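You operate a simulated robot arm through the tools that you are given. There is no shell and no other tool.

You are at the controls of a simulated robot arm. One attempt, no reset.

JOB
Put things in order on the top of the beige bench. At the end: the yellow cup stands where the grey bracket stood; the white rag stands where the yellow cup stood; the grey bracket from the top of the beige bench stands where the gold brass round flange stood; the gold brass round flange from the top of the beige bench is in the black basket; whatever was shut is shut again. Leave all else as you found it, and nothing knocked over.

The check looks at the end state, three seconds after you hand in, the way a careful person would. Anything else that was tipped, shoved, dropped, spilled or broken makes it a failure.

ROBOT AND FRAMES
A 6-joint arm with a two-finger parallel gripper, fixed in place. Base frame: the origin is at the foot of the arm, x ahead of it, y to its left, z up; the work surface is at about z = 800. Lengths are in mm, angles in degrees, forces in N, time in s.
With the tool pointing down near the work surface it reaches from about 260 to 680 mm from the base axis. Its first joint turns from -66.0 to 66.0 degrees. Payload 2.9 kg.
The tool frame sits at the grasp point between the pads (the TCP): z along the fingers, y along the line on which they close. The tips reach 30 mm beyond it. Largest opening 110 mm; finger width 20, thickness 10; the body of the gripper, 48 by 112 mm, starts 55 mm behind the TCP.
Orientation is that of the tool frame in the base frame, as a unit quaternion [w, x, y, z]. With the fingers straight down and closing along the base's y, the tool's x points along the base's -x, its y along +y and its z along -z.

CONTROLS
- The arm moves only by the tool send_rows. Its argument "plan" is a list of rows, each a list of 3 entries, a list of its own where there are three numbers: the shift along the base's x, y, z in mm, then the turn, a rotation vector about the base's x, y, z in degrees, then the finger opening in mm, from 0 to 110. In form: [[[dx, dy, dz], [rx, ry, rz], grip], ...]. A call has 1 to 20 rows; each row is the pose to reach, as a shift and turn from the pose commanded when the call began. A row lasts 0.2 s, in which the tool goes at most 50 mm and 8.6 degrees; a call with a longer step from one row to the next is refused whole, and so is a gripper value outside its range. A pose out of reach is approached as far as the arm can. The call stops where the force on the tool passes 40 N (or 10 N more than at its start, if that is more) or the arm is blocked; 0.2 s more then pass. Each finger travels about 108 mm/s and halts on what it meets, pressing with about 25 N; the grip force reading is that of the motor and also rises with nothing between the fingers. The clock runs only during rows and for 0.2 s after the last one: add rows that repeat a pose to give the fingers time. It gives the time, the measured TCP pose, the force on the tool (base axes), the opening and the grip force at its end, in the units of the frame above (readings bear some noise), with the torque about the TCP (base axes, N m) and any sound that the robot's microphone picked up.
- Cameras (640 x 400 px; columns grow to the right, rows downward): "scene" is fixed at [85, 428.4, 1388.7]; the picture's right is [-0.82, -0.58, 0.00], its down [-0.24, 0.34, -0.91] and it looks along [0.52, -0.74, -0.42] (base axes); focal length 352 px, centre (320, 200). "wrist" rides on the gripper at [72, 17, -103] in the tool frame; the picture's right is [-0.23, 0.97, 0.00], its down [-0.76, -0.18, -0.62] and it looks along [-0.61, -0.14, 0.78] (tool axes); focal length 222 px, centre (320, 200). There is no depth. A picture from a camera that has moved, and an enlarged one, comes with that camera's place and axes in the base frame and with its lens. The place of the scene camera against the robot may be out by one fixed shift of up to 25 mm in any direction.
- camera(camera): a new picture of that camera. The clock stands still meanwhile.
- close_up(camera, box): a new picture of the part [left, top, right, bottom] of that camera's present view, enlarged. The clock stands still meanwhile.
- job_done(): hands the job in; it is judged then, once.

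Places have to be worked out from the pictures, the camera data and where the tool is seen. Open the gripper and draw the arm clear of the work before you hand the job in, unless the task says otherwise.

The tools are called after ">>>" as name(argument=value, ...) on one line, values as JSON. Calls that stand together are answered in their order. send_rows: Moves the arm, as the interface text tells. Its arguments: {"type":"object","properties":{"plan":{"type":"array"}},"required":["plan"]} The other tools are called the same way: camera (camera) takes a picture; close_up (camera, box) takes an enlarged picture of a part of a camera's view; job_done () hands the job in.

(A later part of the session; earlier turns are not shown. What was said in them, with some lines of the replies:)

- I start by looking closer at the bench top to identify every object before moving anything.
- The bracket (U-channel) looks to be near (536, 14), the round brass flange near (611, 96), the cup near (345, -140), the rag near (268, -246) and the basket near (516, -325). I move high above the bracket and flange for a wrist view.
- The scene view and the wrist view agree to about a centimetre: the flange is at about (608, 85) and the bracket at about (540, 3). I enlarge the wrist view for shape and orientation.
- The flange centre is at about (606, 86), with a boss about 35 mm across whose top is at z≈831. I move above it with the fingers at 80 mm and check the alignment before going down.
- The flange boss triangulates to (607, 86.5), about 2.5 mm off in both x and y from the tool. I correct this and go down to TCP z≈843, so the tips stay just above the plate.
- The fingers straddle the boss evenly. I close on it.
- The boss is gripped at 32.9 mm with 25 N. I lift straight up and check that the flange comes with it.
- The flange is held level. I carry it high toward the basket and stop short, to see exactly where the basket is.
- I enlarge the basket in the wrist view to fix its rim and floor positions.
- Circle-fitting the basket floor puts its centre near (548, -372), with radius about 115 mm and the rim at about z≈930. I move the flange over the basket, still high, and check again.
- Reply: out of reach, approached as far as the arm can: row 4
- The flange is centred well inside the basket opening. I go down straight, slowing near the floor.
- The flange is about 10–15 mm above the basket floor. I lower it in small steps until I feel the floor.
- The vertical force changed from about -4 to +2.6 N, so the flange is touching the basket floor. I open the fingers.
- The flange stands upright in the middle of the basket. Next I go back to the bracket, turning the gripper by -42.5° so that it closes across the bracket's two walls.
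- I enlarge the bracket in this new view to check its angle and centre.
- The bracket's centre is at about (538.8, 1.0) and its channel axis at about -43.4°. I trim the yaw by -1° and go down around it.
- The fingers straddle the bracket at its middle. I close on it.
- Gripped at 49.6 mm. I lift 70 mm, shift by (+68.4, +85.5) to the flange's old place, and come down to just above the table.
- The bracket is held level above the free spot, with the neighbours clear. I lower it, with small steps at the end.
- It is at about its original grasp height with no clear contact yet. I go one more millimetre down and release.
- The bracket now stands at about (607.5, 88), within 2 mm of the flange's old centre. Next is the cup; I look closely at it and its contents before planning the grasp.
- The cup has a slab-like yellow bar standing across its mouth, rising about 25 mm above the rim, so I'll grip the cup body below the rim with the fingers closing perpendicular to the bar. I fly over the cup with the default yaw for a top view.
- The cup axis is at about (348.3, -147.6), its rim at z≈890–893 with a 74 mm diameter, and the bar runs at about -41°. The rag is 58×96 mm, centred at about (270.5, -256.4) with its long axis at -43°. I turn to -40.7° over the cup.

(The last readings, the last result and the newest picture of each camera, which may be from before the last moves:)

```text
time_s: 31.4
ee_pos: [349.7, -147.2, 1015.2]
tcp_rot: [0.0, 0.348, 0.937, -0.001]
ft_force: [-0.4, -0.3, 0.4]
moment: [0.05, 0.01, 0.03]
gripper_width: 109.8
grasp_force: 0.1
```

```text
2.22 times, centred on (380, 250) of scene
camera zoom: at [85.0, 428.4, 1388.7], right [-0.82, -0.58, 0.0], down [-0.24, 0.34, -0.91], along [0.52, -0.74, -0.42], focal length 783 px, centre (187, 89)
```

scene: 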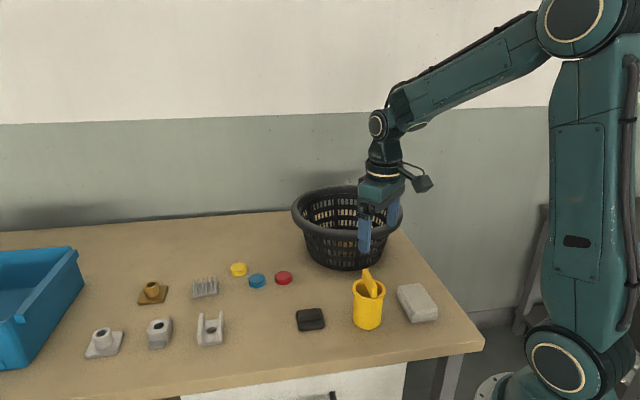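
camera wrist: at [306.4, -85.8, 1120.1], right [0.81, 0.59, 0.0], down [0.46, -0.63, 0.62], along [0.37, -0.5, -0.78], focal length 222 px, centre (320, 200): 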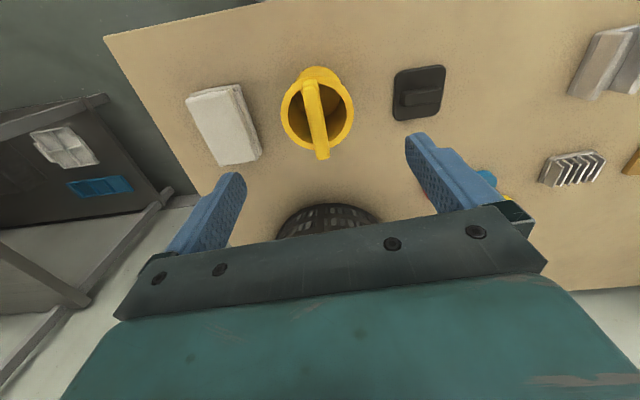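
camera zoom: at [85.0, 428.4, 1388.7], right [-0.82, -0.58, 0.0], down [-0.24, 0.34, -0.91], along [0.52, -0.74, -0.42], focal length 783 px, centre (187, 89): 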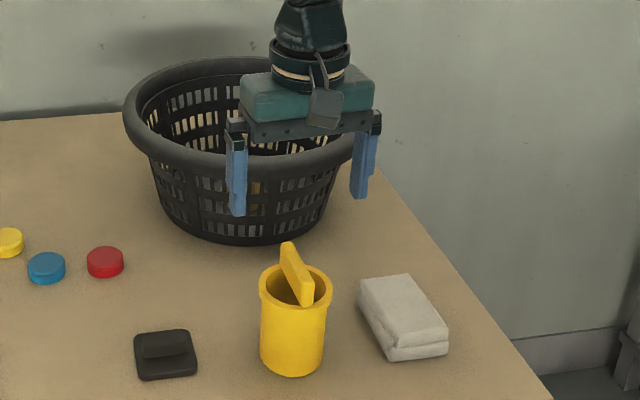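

I verify the cup centre and the bar direction from this view.

>>> close_up(camera="wrist", box=[260, 50, 380, 170])

```text
3.33 times, centred on (320, 110) of wrist
camera zoom: at [306.4, -85.8, 1120.1], right [0.81, 0.59, 0.0], down [0.46, -0.63, 0.62], along [0.37, -0.5, -0.78], focal length 740 px, centre (320, 500)
```

zoom: 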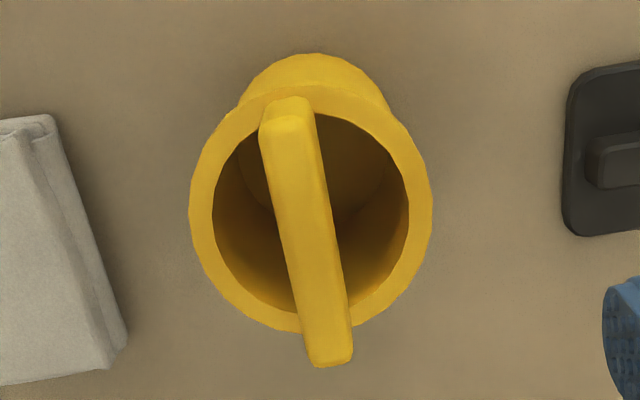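

The cup axis is confirmed at (348.3, -147.6), with the bar top at about z≈912. I go down around it to TCP z≈880, which keeps the gripper body about 20 mm above the bar.

>>> send_rows(plan=[[[-1.5, -1.2, -30], [0, 0, -1], 110], [[-1.5, -1.2, -60], [0, 0, -1], 110], [[-1.5, -1.2, -90], [0, 0, -1], 110], [[-1.5, -1.2, -115], [0, 0, -1], 110], [[-1.5, -1.2, -130], [0, 0, -1], 110], [[-1.5, -1.2, -135], [0, 0, -1], 110], [[-1.5, -1.2, -135], [0, 0, -1], 110]])

>>> camera(camera="wrist")

>>> close_up(camera="scene", box=[300, 200, 460, 340])

```text
time_s: 33.0
ee_pos: [348.5, -149.8, 881.8]
tcp_rot: [0.0, 0.355, 0.935, 0.0]
ft_force: [-0.3, 0.4, 0.1]
moment: [-0.01, 0.02, 0.0]
gripper_width: 109.9
grasp_force: 0.0
```

```text
taken
camera wrist: at [306.4, -89.1, 984.9], right [0.82, 0.58, 0.0], down [0.45, -0.64, 0.62], along [0.36, -0.51, -0.78], focal length 222 px, centre (320, 200)
```

wrist: 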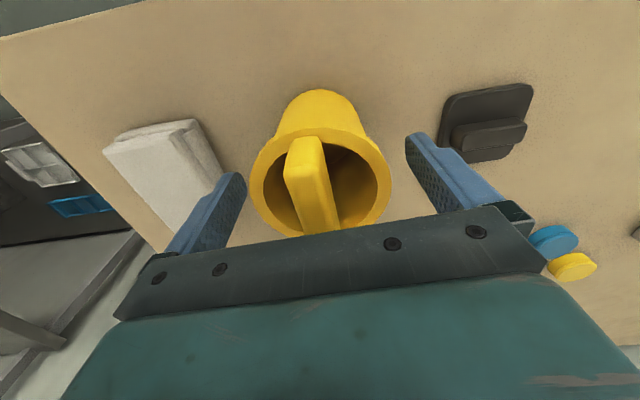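

```text
2.86 times, centred on (380, 270) of scene
camera zoom: at [85.0, 428.4, 1388.7], right [-0.82, -0.58, 0.0], down [-0.24, 0.34, -0.91], along [0.52, -0.74, -0.42], focal length 1006 px, centre (149, 0)
```

zoom: 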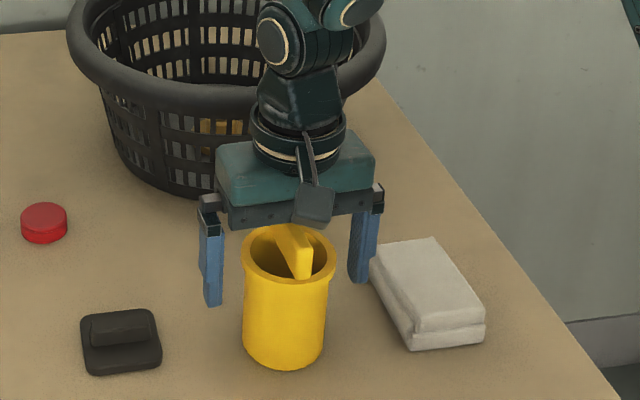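

The fingers straddle the cup with no contact forces. I close gently in steps.

>>> send_rows(plan=[[[0, 0, 0], [0, 0, 0], 98], [[0, 0, 0], [0, 0, 0], 88], [[0, 0, 0], [0, 0, 0], 82], [[0, 0, 0], [0, 0, 0], 76], [[0, 0, 0], [0, 0, 0], 70], [[0, 0, 0], [0, 0, 0], 62], [[0, 0, 0], [0, 0, 0], 55], [[0, 0, 0], [0, 0, 0], 50], [[0, 0, 0], [0, 0, 0], 50]])

>>> camera(camera="wrist")

>>> close_up(camera="scene", box=[300, 200, 460, 340])

```text
time_s: 35.0
ee_pos: [347.5, -151.8, 882.2]
tcp_rot: [0.001, 0.356, 0.934, 0.001]
ft_force: [0.2, -0.6, 0.5]
moment: [-0.05, 0.0, -0.02]
gripper_width: 73.5
grasp_force: 25.2
```

```text
taken
camera wrist: at [306.4, -89.2, 985.2], right [0.82, 0.58, 0.0], down [0.45, -0.64, 0.62], along [0.36, -0.51, -0.78], focal length 222 px, centre (320, 200)
```

wrist: 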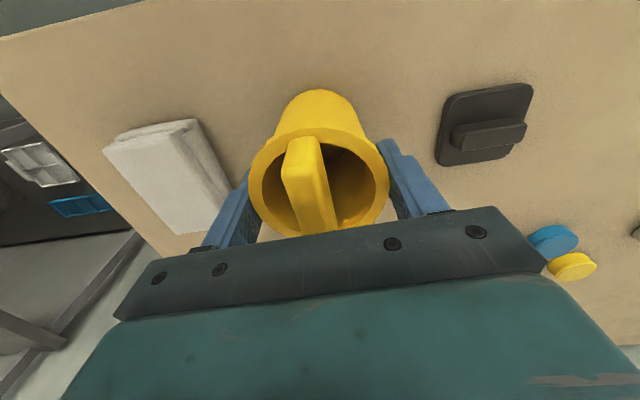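

```text
2.86 times, centred on (380, 270) of scene
camera zoom: at [85.0, 428.4, 1388.7], right [-0.82, -0.58, 0.0], down [-0.24, 0.34, -0.91], along [0.52, -0.74, -0.42], focal length 1006 px, centre (149, 0)
```

zoom: 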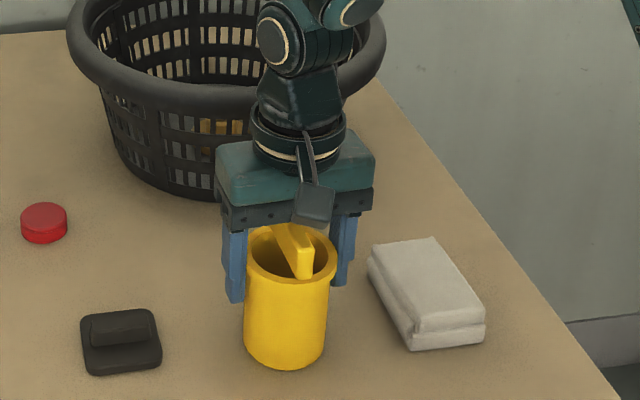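

The cup is gripped at 73.5 mm across the rim. I lift gently and check.

>>> send_rows(plan=[[[0, 0, 4], [0, 0, 0], 50], [[0, 0, 12], [0, 0, 0], 50], [[0, 0, 25], [0, 0, 0], 50], [[0, 0, 42], [0, 0, 0], 50], [[0, 0, 62], [0, 0, 0], 50], [[0, 0, 80], [0, 0, 0], 50], [[0, 0, 93], [0, 0, 0], 50], [[0, 0, 100], [0, 0, 0], 50], [[0, 0, 100], [0, 0, 0], 50]])

>>> camera(camera="wrist")

>>> camera(camera="scene")

```text
time_s: 37.0
ee_pos: [347.0, -149.0, 982.0]
tcp_rot: [-0.001, 0.356, 0.935, 0.0]
ft_force: [0.1, -0.5, -1.8]
moment: [0.02, 0.01, 0.0]
gripper_width: 73.3
grasp_force: 25.2
```

```text
taken
camera wrist: at [306.6, -86.7, 1085.9], right [0.82, 0.58, 0.0], down [0.45, -0.64, 0.62], along [0.36, -0.51, -0.78], focal length 222 px, centre (320, 200)
```

wrist: 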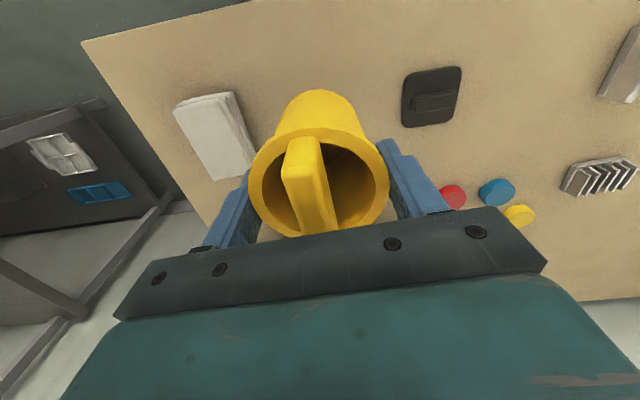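

```text
taken
```

scene: 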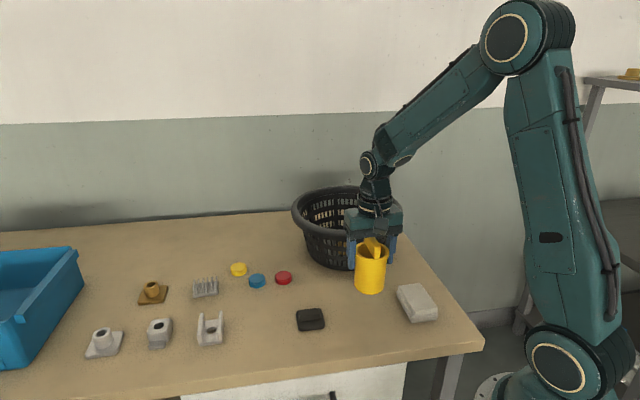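

The cup and bar lifted upright and steady. I carry it smoothly by (190.5, 148.6) to above the bracket's old place.

>>> send_rows(plan=[[[5, 4, 2], [0, 0, 0], 50], [[15, 11.7, 4], [0, 0, 0], 50], [[31, 24.2, 5], [0, 0, 0], 50], [[51, 39.8, 5], [0, 0, 0], 50], [[73, 57, 5], [0, 0, 0], 50], [[95, 74.1, 5], [0, 0, 0], 50], [[117, 91.3, 5], [0, 0, 0], 50], [[139, 108.4, 5], [0, 0, 0], 50], [[159, 124, 5], [0, 0, 0], 50], [[175, 136.5, 3], [0, 0, 0], 50], [[186, 145.1, 0], [0, 0, 0], 50], [[190.5, 148.6, 0], [0, 0, 0], 50], [[190.5, 148.6, 0], [0, 0, 0], 50]])

>>> camera(camera="wrist")

>>> camera(camera="scene")

```text
time_s: 39.8
ee_pos: [538.8, -1.1, 979.7]
tcp_rot: [0.0, 0.356, 0.934, 0.0]
ft_force: [0.3, -0.3, -1.0]
moment: [0.01, 0.0, -0.04]
gripper_width: 73.2
grasp_force: 24.7
```

```text
taken
camera wrist: at [498.1, 60.5, 1084.7], right [0.82, 0.58, 0.0], down [0.45, -0.64, 0.62], along [0.36, -0.51, -0.78], focal length 222 px, centre (320, 200)
```

wrist: 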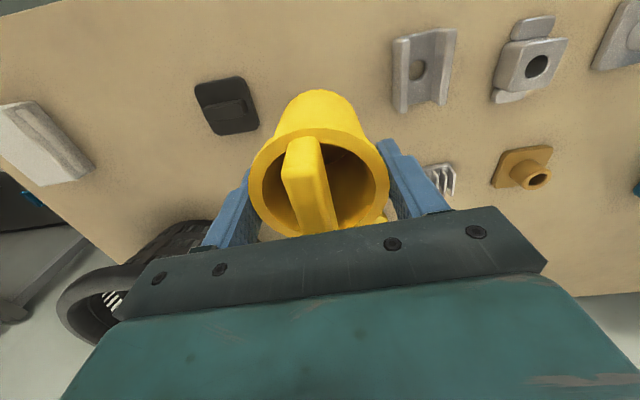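

```text
taken
```

scene: 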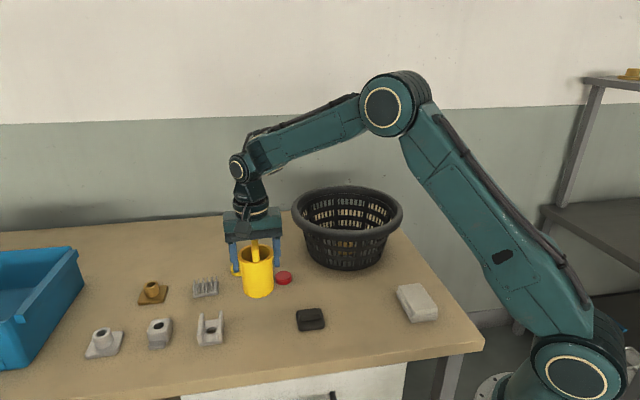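

Now about above the target (538.8, 1.0). I lower the cup, slowing down at the end.

>>> send_rows(plan=[[[-0.5, 0.5, -8], [0, 0, 0], 50], [[-0.5, 0.5, -25], [0, 0, 0], 50], [[-0.5, 0.5, -48], [0, 0, 0], 50], [[-0.5, 0.5, -70], [0, 0, 0], 50], [[-0.5, 0.5, -84], [0, 0, 0], 50], [[-0.5, 0.5, -92], [0, 0, 0], 50], [[-0.5, 0.5, -96], [0, 0, 0], 50], [[-0.5, 0.5, -98], [0, 0, 0], 50], [[-0.5, 0.5, -99], [0, 0, 0], 50]])

>>> close_up(camera="scene", box=[180, 230, 340, 350])

```text
time_s: 41.8
ee_pos: [538.7, 0.3, 882.4]
tcp_rot: [0.0, 0.356, 0.934, 0.0]
ft_force: [-0.3, -0.3, -1.8]
moment: [0.0, 0.0, 0.01]
gripper_width: 73.3
grasp_force: 24.7
```

```text
3.33 times, centred on (260, 290) of scene
camera zoom: at [85.0, 428.4, 1388.7], right [-0.82, -0.58, 0.0], down [-0.24, 0.34, -0.91], along [0.52, -0.74, -0.42], focal length 1174 px, centre (520, -100)
```

zoom: 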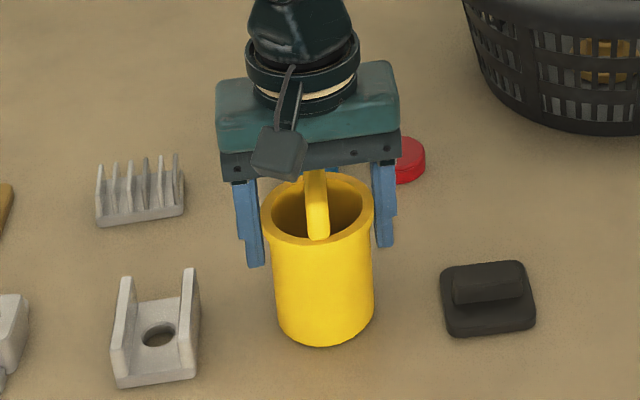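

Still hanging (Fz about -1.8 N). I ease down a little more to feel the table.

>>> send_rows(plan=[[[0, 0, -0.7], [0, 0, 0], 50], [[0, 0, -1.4], [0, 0, 0], 50], [[0, 0, -1.4], [0, 0, 0], 50]])

```text
time_s: 42.6
ee_pos: [537.0, -0.5, 881.8]
tcp_rot: [0.0, 0.355, 0.935, 0.0]
ft_force: [-0.8, 0.1, -0.7]
moment: [-0.05, -0.01, 0.02]
gripper_width: 73.4
grasp_force: 24.8
```

>>> send_rows(plan=[[[0, 0, -0.8], [0, 0, 0], 50], [[0, 0, -0.8], [0, 0, 0], 50]])

```text
time_s: 43.2
ee_pos: [536.3, 1.0, 880.6]
tcp_rot: [0.001, 0.355, 0.935, 0.0]
ft_force: [-1.0, -0.7, 11.6]
moment: [-0.07, 0.4, 0.03]
gripper_width: 73.4
grasp_force: 25.1
```

Now firmly on the table (Fz +11.6 N). I relieve the press slightly and open slowly, then rise straight up.

>>> send_rows(plan=[[[0, 0, 0.6], [0, 0, 0], 50], [[0, 0, 0.6], [0, 0, 0], 70], [[0, 0, 0.6], [0, 0, 0], 76], [[0, 0, 0.6], [0, 0, 0], 82], [[0, 0, 0.6], [0, 0, 0], 92], [[0, 0, 0.6], [0, 0, 0], 104], [[0, 0, 0.6], [0, 0, 0], 110], [[0, 0, 0.6], [0, 0, 0], 110]])

>>> camera(camera="wrist")

>>> close_up(camera="scene", box=[180, 230, 340, 350])

```text
time_s: 45.0
ee_pos: [538.5, 0.4, 882.0]
tcp_rot: [0.0, 0.356, 0.934, 0.0]
ft_force: [0.5, -1.1, 0.0]
moment: [0.0, -0.04, -0.03]
gripper_width: 110.1
grasp_force: 0.0
```

```text
taken
camera wrist: at [495.9, 62.1, 985.3], right [0.82, 0.58, 0.0], down [0.45, -0.64, 0.62], along [0.36, -0.51, -0.78], focal length 222 px, centre (320, 200)
```

wrist: 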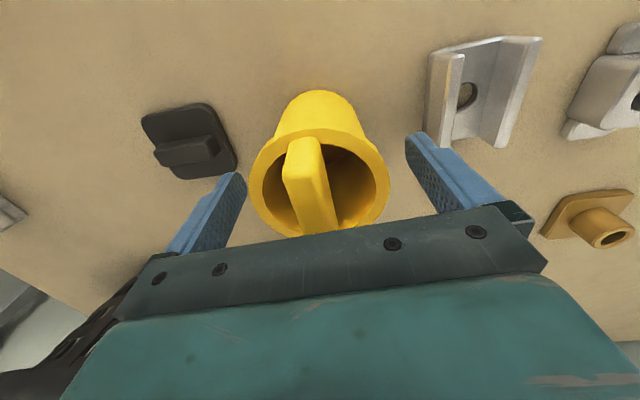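

```text
3.33 times, centred on (260, 290) of scene
camera zoom: at [85.0, 428.4, 1388.7], right [-0.82, -0.58, 0.0], down [-0.24, 0.34, -0.91], along [0.52, -0.74, -0.42], focal length 1174 px, centre (520, -100)
```

zoom: 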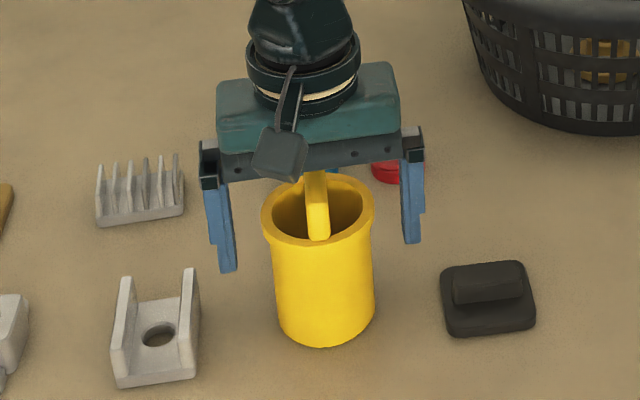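

The cup stands free and upright between the open fingers. I rise straight up to clear it.

>>> send_rows(plan=[[[0, 0, 15], [0, 0, 0], 110], [[0, 0, 40], [0, 0, 0], 110], [[0, 0, 75], [0, 0, 0], 110], [[0, 0, 110], [0, 0, 0], 110], [[0, 0, 140], [0, 0, 0], 110], [[0, 0, 140], [0, 0, 0], 110]])

>>> camera(camera="wrist")

>>> camera(camera="scene")

```text
time_s: 46.4
ee_pos: [537.9, -0.1, 1020.1]
tcp_rot: [0.0, 0.356, 0.935, 0.0]
ft_force: [-0.7, 0.3, -0.4]
moment: [0.01, 0.0, 0.02]
gripper_width: 110.0
grasp_force: 0.1
```

```text
taken
camera wrist: at [497.1, 61.8, 1123.5], right [0.82, 0.58, 0.0], down [0.45, -0.64, 0.62], along [0.36, -0.51, -0.78], focal length 222 px, centre (320, 200)
```

wrist: 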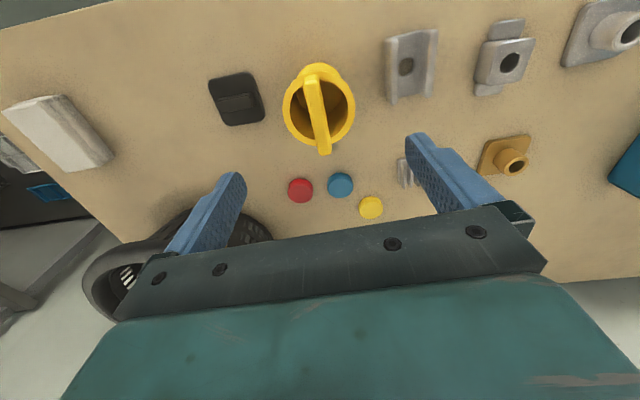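

```text
taken
```

scene: 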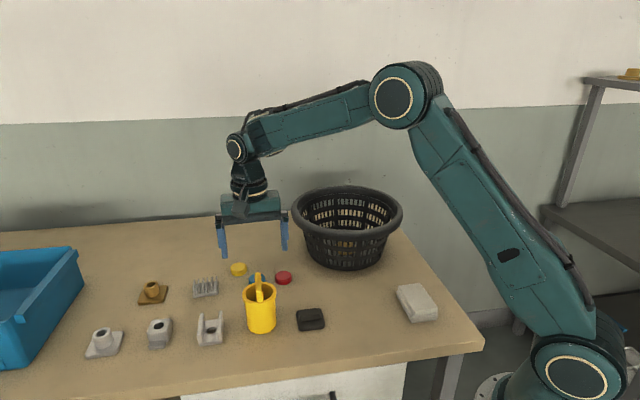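

The cup is upright, centred near (538, 2). Now the rag: I fly to above (270, -256) for a refined look.

>>> send_rows(plan=[[[-13, -12.5, 5], [0, 0, 0], 110], [[-40, -38, 15], [0, 0, 0], 105], [[-72, -69, 20], [0, 0, 0], 100], [[-105, -100, 20], [0, 0, 0], 95], [[-138, -132, 20], [0, 0, 0], 90], [[-171, -163, 20], [0, 0, 0], 90], [[-204, -195, 15], [0, 0, -0.5], 90], [[-235, -225, 5], [0, 0, -1], 90], [[-258, -247, -5], [0, 0, -1.3], 90], [[-267, -256, -15], [0, 0, -1.3], 90], [[-267, -256, -15], [0, 0, -1.3], 90]])

>>> camera(camera="wrist")

>>> camera(camera="scene")

```text
time_s: 48.8
ee_pos: [271.2, -255.5, 1005.2]
tcp_rot: [0.0, 0.366, 0.931, 0.0]
ft_force: [-0.4, -0.3, 0.3]
moment: [0.0, -0.01, -0.02]
gripper_width: 89.9
grasp_force: 0.1
```

```text
taken
camera wrist: at [229.7, -192.4, 1108.7], right [0.83, 0.56, 0.0], down [0.44, -0.65, 0.62], along [0.35, -0.52, -0.78], focal length 222 px, centre (320, 200)
```

wrist: 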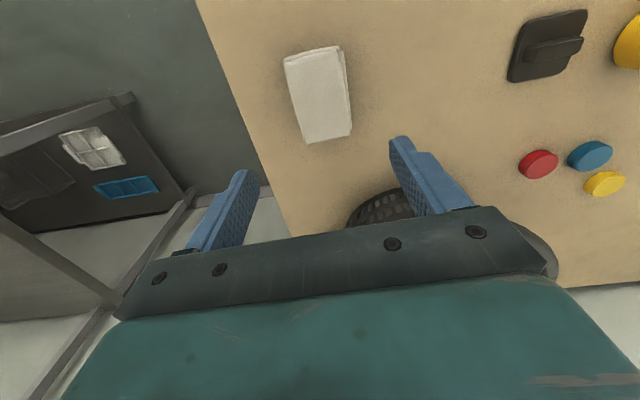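

```text
taken
```

scene: 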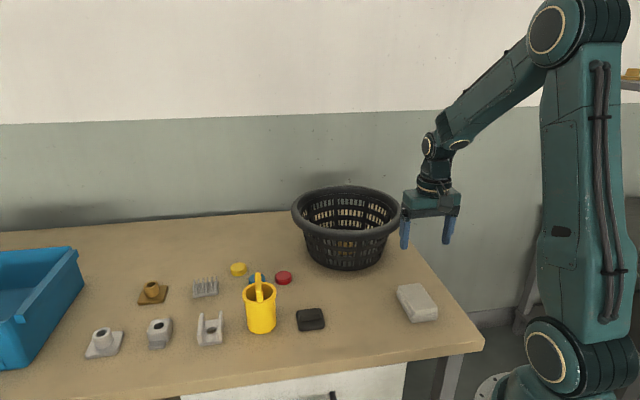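

>>> close_up(camera="wrist", box=[265, 30, 375, 160])

>>> close_up(camera="scene", box=[370, 250, 470, 350])

```text
3.08 times, centred on (320, 95) of wrist
camera zoom: at [229.7, -192.4, 1108.7], right [0.83, 0.56, 0.0], down [0.44, -0.65, 0.62], along [0.35, -0.52, -0.78], focal length 684 px, centre (320, 523)
```

zoom: 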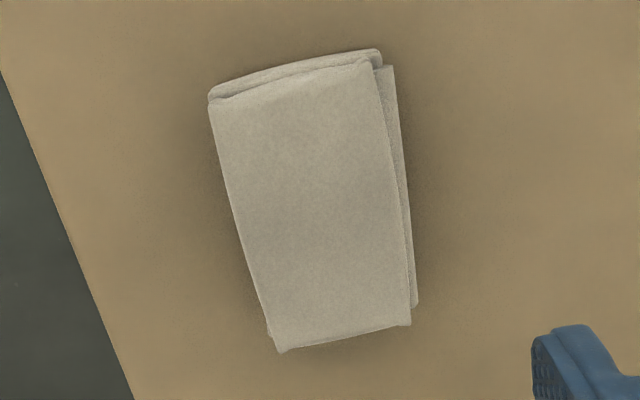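

```text
4.00 times, centred on (420, 300) of scene
camera zoom: at [85.0, 428.4, 1388.7], right [-0.82, -0.58, 0.0], down [-0.24, 0.34, -0.91], along [0.52, -0.74, -0.42], focal length 1409 px, centre (-80, -200)
```

zoom: 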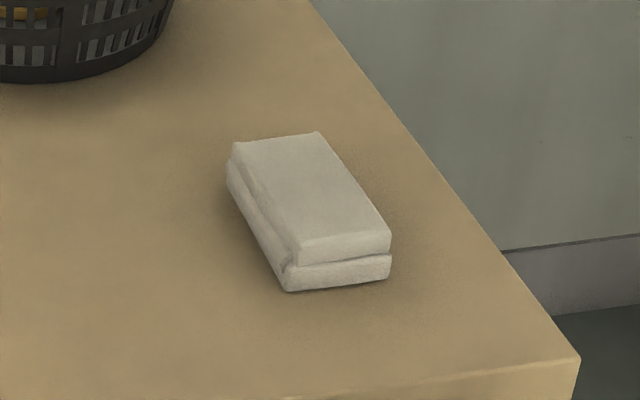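

The rag is centred at about (272, -254.8), 57–60 mm wide, and the fingers are aligned with it. I go down around it to TCP z≈835.

>>> send_rows(plan=[[[1.2, 0, -35], [0, 0, -0.5], 90], [[1.2, 0, -75], [0, 0, -0.5], 90], [[1.2, 0, -110], [0, 0, -0.5], 90], [[1.2, 0, -140], [0, 0, -0.5], 90], [[1.2, 0, -158], [0, 0, -0.5], 90], [[1.2, 0, -166], [0, 0, -0.5], 90], [[1.2, 0, -170], [0, 0, -0.5], 90], [[1.2, 0, -170], [0, 0, -0.5], 90]])

>>> camera(camera="wrist")

>>> close_up(camera="scene", box=[350, 220, 490, 330])

```text
time_s: 50.6
ee_pos: [272.3, -255.1, 836.4]
tcp_rot: [0.0, 0.371, 0.929, 0.0]
ft_force: [-0.7, 0.2, -0.1]
moment: [0.03, -0.01, -0.03]
gripper_width: 90.2
grasp_force: 0.2
```

```text
taken
camera wrist: at [233.2, -191.8, 938.7], right [0.84, 0.55, 0.0], down [0.43, -0.65, 0.62], along [0.34, -0.52, -0.78], focal length 222 px, centre (320, 200)
```

wrist: 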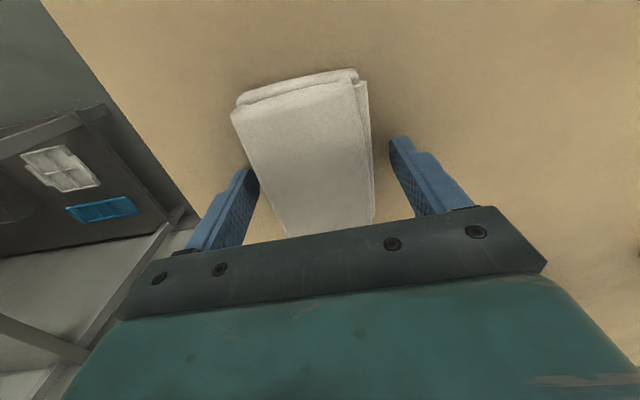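

```text
3.64 times, centred on (420, 275) of scene
camera zoom: at [85.0, 428.4, 1388.7], right [-0.82, -0.58, 0.0], down [-0.24, 0.34, -0.91], along [0.52, -0.74, -0.42], focal length 1281 px, centre (-44, -73)
```

zoom: 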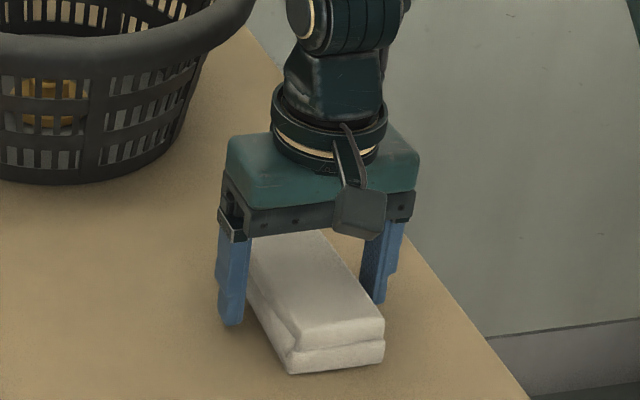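

The fingers straddle the rag's middle. I close gently and hold.

>>> send_rows(plan=[[[0, 0, 0], [0, 0, 0], 80], [[0, 0, 0], [0, 0, 0], 70], [[0, 0, 0], [0, 0, 0], 62], [[0, 0, 0], [0, 0, 0], 55], [[0, 0, 0], [0, 0, 0], 48], [[0, 0, 0], [0, 0, 0], 40], [[0, 0, 0], [0, 0, 0], 30], [[0, 0, 0], [0, 0, 0], 30]])

>>> camera(camera="wrist")

>>> close_up(camera="scene", box=[350, 220, 490, 330])

```text
time_s: 52.4
ee_pos: [273.8, -255.0, 835.3]
tcp_rot: [0.0, 0.37, 0.929, 0.0]
ft_force: [-0.8, -0.3, 0.8]
moment: [-0.04, 0.03, -0.02]
gripper_width: 64.5
grasp_force: 25.1
```

```text
taken
camera wrist: at [233.2, -191.8, 938.8], right [0.84, 0.55, 0.0], down [0.43, -0.65, 0.62], along [0.34, -0.52, -0.78], focal length 222 px, centre (320, 200)
```

wrist: 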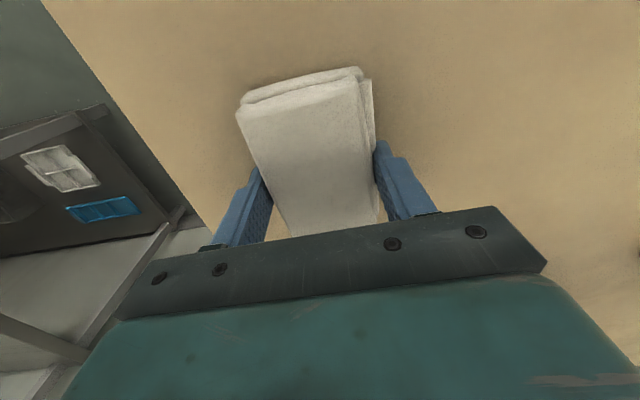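

```text
3.64 times, centred on (420, 275) of scene
camera zoom: at [85.0, 428.4, 1388.7], right [-0.82, -0.58, 0.0], down [-0.24, 0.34, -0.91], along [0.52, -0.74, -0.42], focal length 1281 px, centre (-44, -73)
```

zoom: 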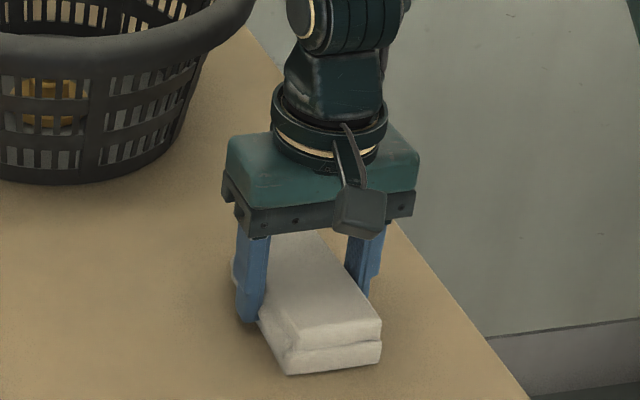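

The rag is gripped at 64.5 mm. I lift it and carry it by (75.8, 107.2) to the cup's old place.

>>> send_rows(plan=[[[0, 0, 5], [0, 0, 0], 30], [[0, 0, 20], [0, 0, 0], 30], [[0, 0, 40], [0, 0, 0], 30], [[6, 9, 55], [0, 0, 0], 30], [[20, 28, 60], [0, 0, 0], 30], [[37, 52, 60], [0, 0, 0], 30], [[54, 76, 60], [0, 0, 0], 30], [[68, 96, 60], [0, 0, 0], 30], [[75.8, 107.2, 60], [0, 0, 0], 30], [[75.8, 107.2, 60], [0, 0, 0], 30]])

>>> camera(camera="wrist")

>>> camera(camera="scene")

```text
time_s: 54.6
ee_pos: [348.6, -147.2, 897.6]
tcp_rot: [0.001, 0.371, 0.929, 0.0]
ft_force: [-0.7, -0.3, -1.6]
moment: [0.0, -0.02, -0.01]
gripper_width: 64.6
grasp_force: 25.3
```

```text
taken
camera wrist: at [309.8, -84.3, 1001.6], right [0.84, 0.55, 0.0], down [0.43, -0.65, 0.62], along [0.34, -0.52, -0.78], focal length 222 px, centre (320, 200)
```

wrist: 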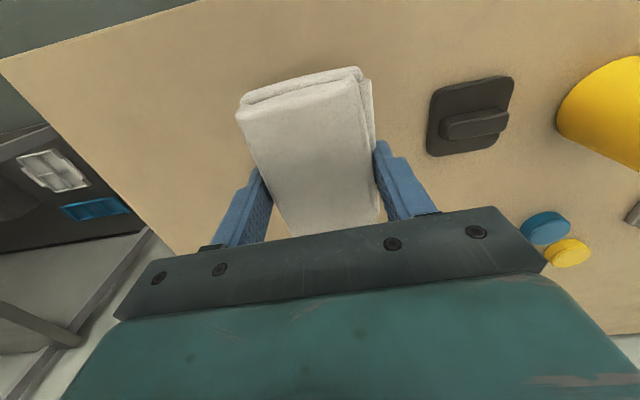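

```text
taken
```

scene: 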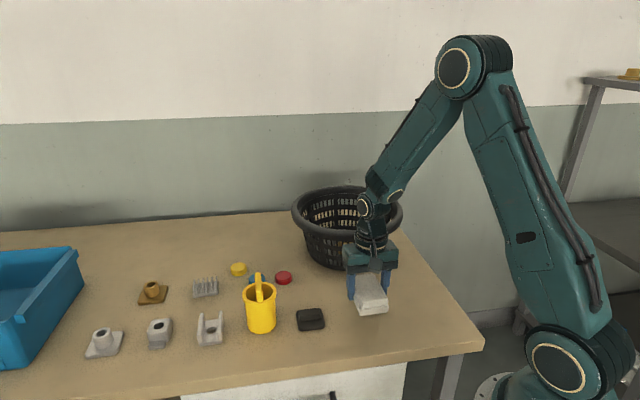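

The rag is held level over the target. I lower it, easing the last millimetres.

>>> send_rows(plan=[[[-0.7, -0.7, -10], [0, 0, 0], 30], [[-0.7, -0.7, -30], [0, 0, 0], 30], [[-0.7, -0.7, -46], [0, 0, 0], 30], [[-0.7, -0.7, -55], [0, 0, 0], 30], [[-0.7, -0.7, -58], [0, 0, 0], 30], [[-0.7, -0.7, -60], [0, 0, 0], 30], [[-0.7, -0.7, -60], [0, 0, 0], 30]])

>>> close_up(camera="scene", box=[290, 220, 450, 340])

```text
time_s: 56.2
ee_pos: [347.2, -149.7, 837.0]
tcp_rot: [0.0, 0.371, 0.929, 0.0]
ft_force: [0.5, 0.4, -0.2]
moment: [-0.03, 0.01, 0.02]
gripper_width: 64.4
grasp_force: 24.6
```

```text
3.33 times, centred on (370, 280) of scene
camera zoom: at [85.0, 428.4, 1388.7], right [-0.82, -0.58, 0.0], down [-0.24, 0.34, -0.91], along [0.52, -0.74, -0.42], focal length 1174 px, centre (153, -67)
```

zoom: 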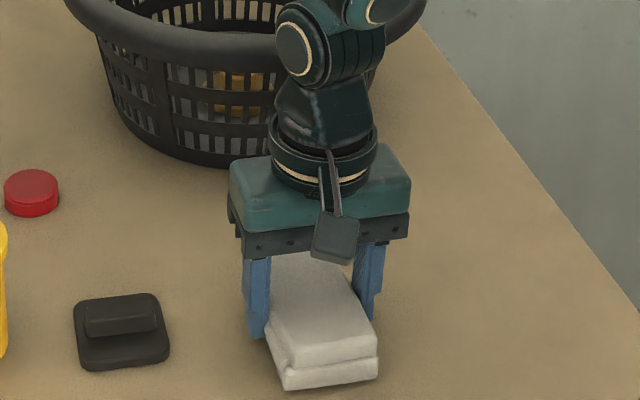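

It's at table height. I go a hair lower, release slowly and rise straight up.

>>> send_rows(plan=[[[0, 0, -0.7], [0, 0, 0], 30], [[0, 0, -0.7], [0, 0, 0], 60], [[0, 0, -0.7], [0, 0, 0], 68], [[0, 0, -0.7], [0, 0, 0], 76], [[0, 0, -0.7], [0, 0, 0], 88], [[0, 0, -0.7], [0, 0, 0], 88], [[0, 0, 15], [0, 0, 0], 88], [[0, 0, 50], [0, 0, 0], 88], [[0, 0, 90], [0, 0, 0], 88], [[0, 0, 130], [0, 0, 0], 88], [[0, 0, 170], [0, 0, 0], 88], [[0, 0, 170], [0, 0, 0], 88]])

>>> camera(camera="wrist")

>>> camera(camera="scene")

```text
time_s: 58.8
ee_pos: [347.1, -150.2, 1009.3]
tcp_rot: [0.0, 0.37, 0.929, 0.0]
ft_force: [0.5, 0.0, -0.2]
moment: [0.04, -0.02, 0.0]
gripper_width: 88.0
grasp_force: 0.0
```

```text
taken
camera wrist: at [307.0, -87.5, 1112.5], right [0.84, 0.55, 0.0], down [0.43, -0.65, 0.62], along [0.34, -0.52, -0.78], focal length 222 px, centre (320, 200)
```

wrist: 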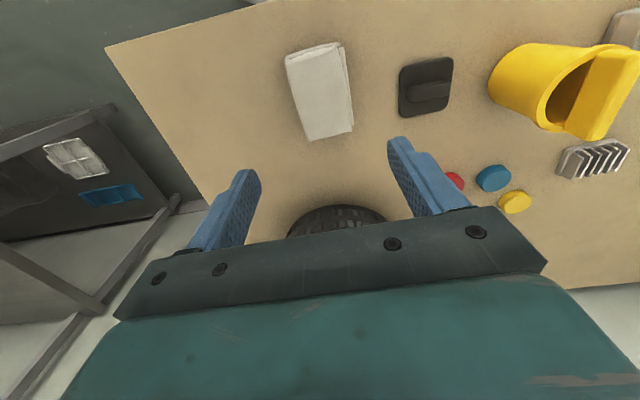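

```text
taken
```

scene: 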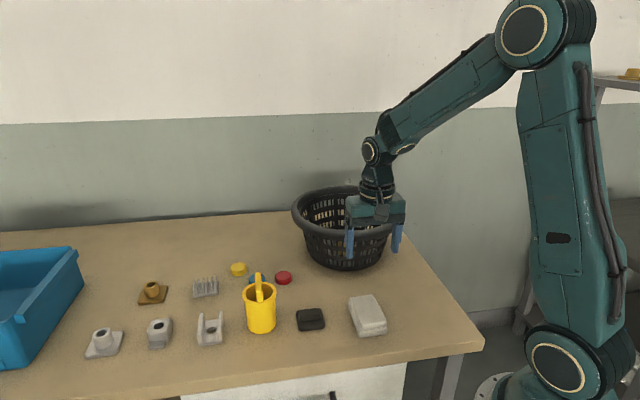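

All four items are in place; the rag is centred near (348.5, -145.5). I raise the arm clear to roughly its starting pose with the gripper open, then take final pictures.

>>> send_rows(plan=[[[-3, 1, 25], [0, 0, 6], 95], [[-6, 2, 55], [0, 0, 13], 105], [[-10, 3, 85], [0, 0, 20], 110], [[-14, 4, 110], [0, 0, 27], 110], [[-18, 5, 130], [0, 0, 34], 110], [[-18, 5, 137], [0, 0, 40], 110], [[-18, 5, 137], [0, 0, 43.5], 110], [[-18, 5, 137], [0, 0, 43.5], 110]])

>>> camera(camera="scene")

>>> close_up(camera="scene", box=[60, 240, 300, 390])

>>> close_up(camera="scene", box=[230, 180, 470, 350])

>>> camera(camera="wrist")

```text
time_s: 60.6
ee_pos: [329.2, -143.6, 1146.0]
tcp_rot: [0.001, -0.001, 1.0, 0.0]
ft_force: [-0.7, -0.2, -1.0]
moment: [0.0, 0.02, -0.03]
gripper_width: 110.3
grasp_force: 0.0
```

```text
taken
```

scene: 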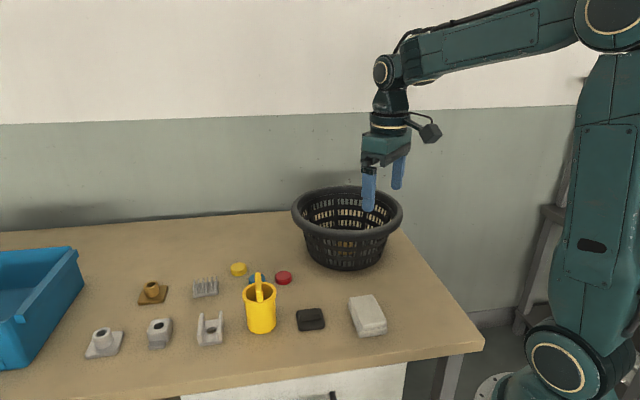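

```text
2.67 times, centred on (180, 315) of scene
camera zoom: at [85.0, 428.4, 1388.7], right [-0.82, -0.58, 0.0], down [-0.24, 0.34, -0.91], along [0.52, -0.74, -0.42], focal length 939 px, centre (693, -107)
```

zoom: 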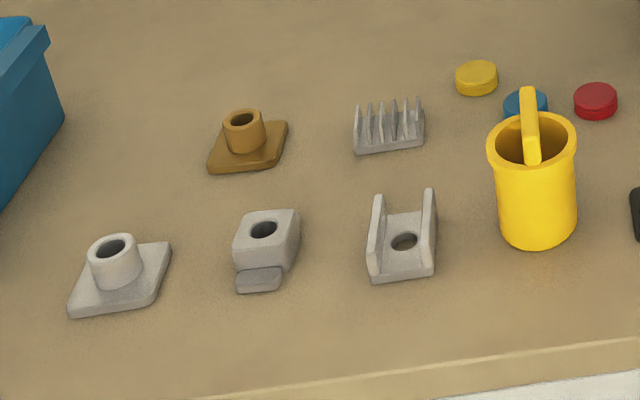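

```text
2.35 times, centred on (350, 265) of scene
camera zoom: at [85.0, 428.4, 1388.7], right [-0.82, -0.58, 0.0], down [-0.24, 0.34, -0.91], along [0.52, -0.74, -0.42], focal length 829 px, centre (249, 47)
```

zoom: 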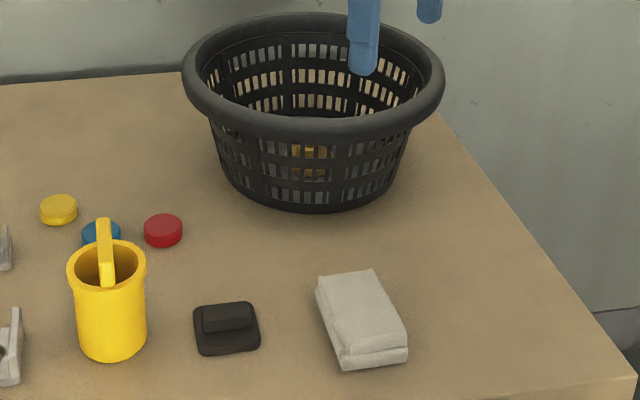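

```text
taken
camera wrist: at [257.9, -126.3, 1249.2], right [0.23, 0.97, 0.0], down [0.76, -0.18, 0.62], along [0.61, -0.14, -0.78], focal length 222 px, centre (320, 200)
```

wrist: 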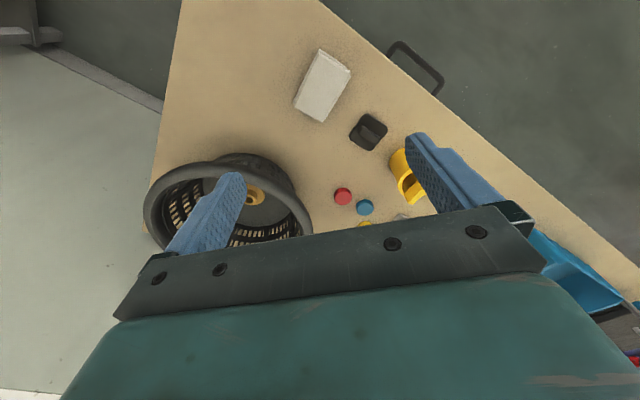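

The final pictures show the following:
- **Flange:** in the basket.
- **Bracket:** where the flange stood.
- **Cup:** upright, where the bracket stood.
- **Rag:** where the cup stood.
- **Everything else:** unmoved, with the drawer still shut and nothing tipped.

The arm is clear and the gripper open, so I hand in the job.

>>> job_done()

```text
The job is handed in.
```

I moved all four things and handed the job in; I don't have the check's result. The positions below are from my last wrist-camera pictures:

- **Gold brass round flange:** upright on the floor of the black basket.
- **Grey bracket:** within about 2 mm of where the flange stood.
- **Yellow cup:** upright, within about 2 mm of where the bracket stood. The yellow bar across its mouth is still in place.
- **White rag:** within about 2 mm of where the cup stood.

I opened nothing, so the drawer is still shut. In the final pictures, nothing else on the bench had moved or tipped. The arm is back near its starting pose with the gripper open.
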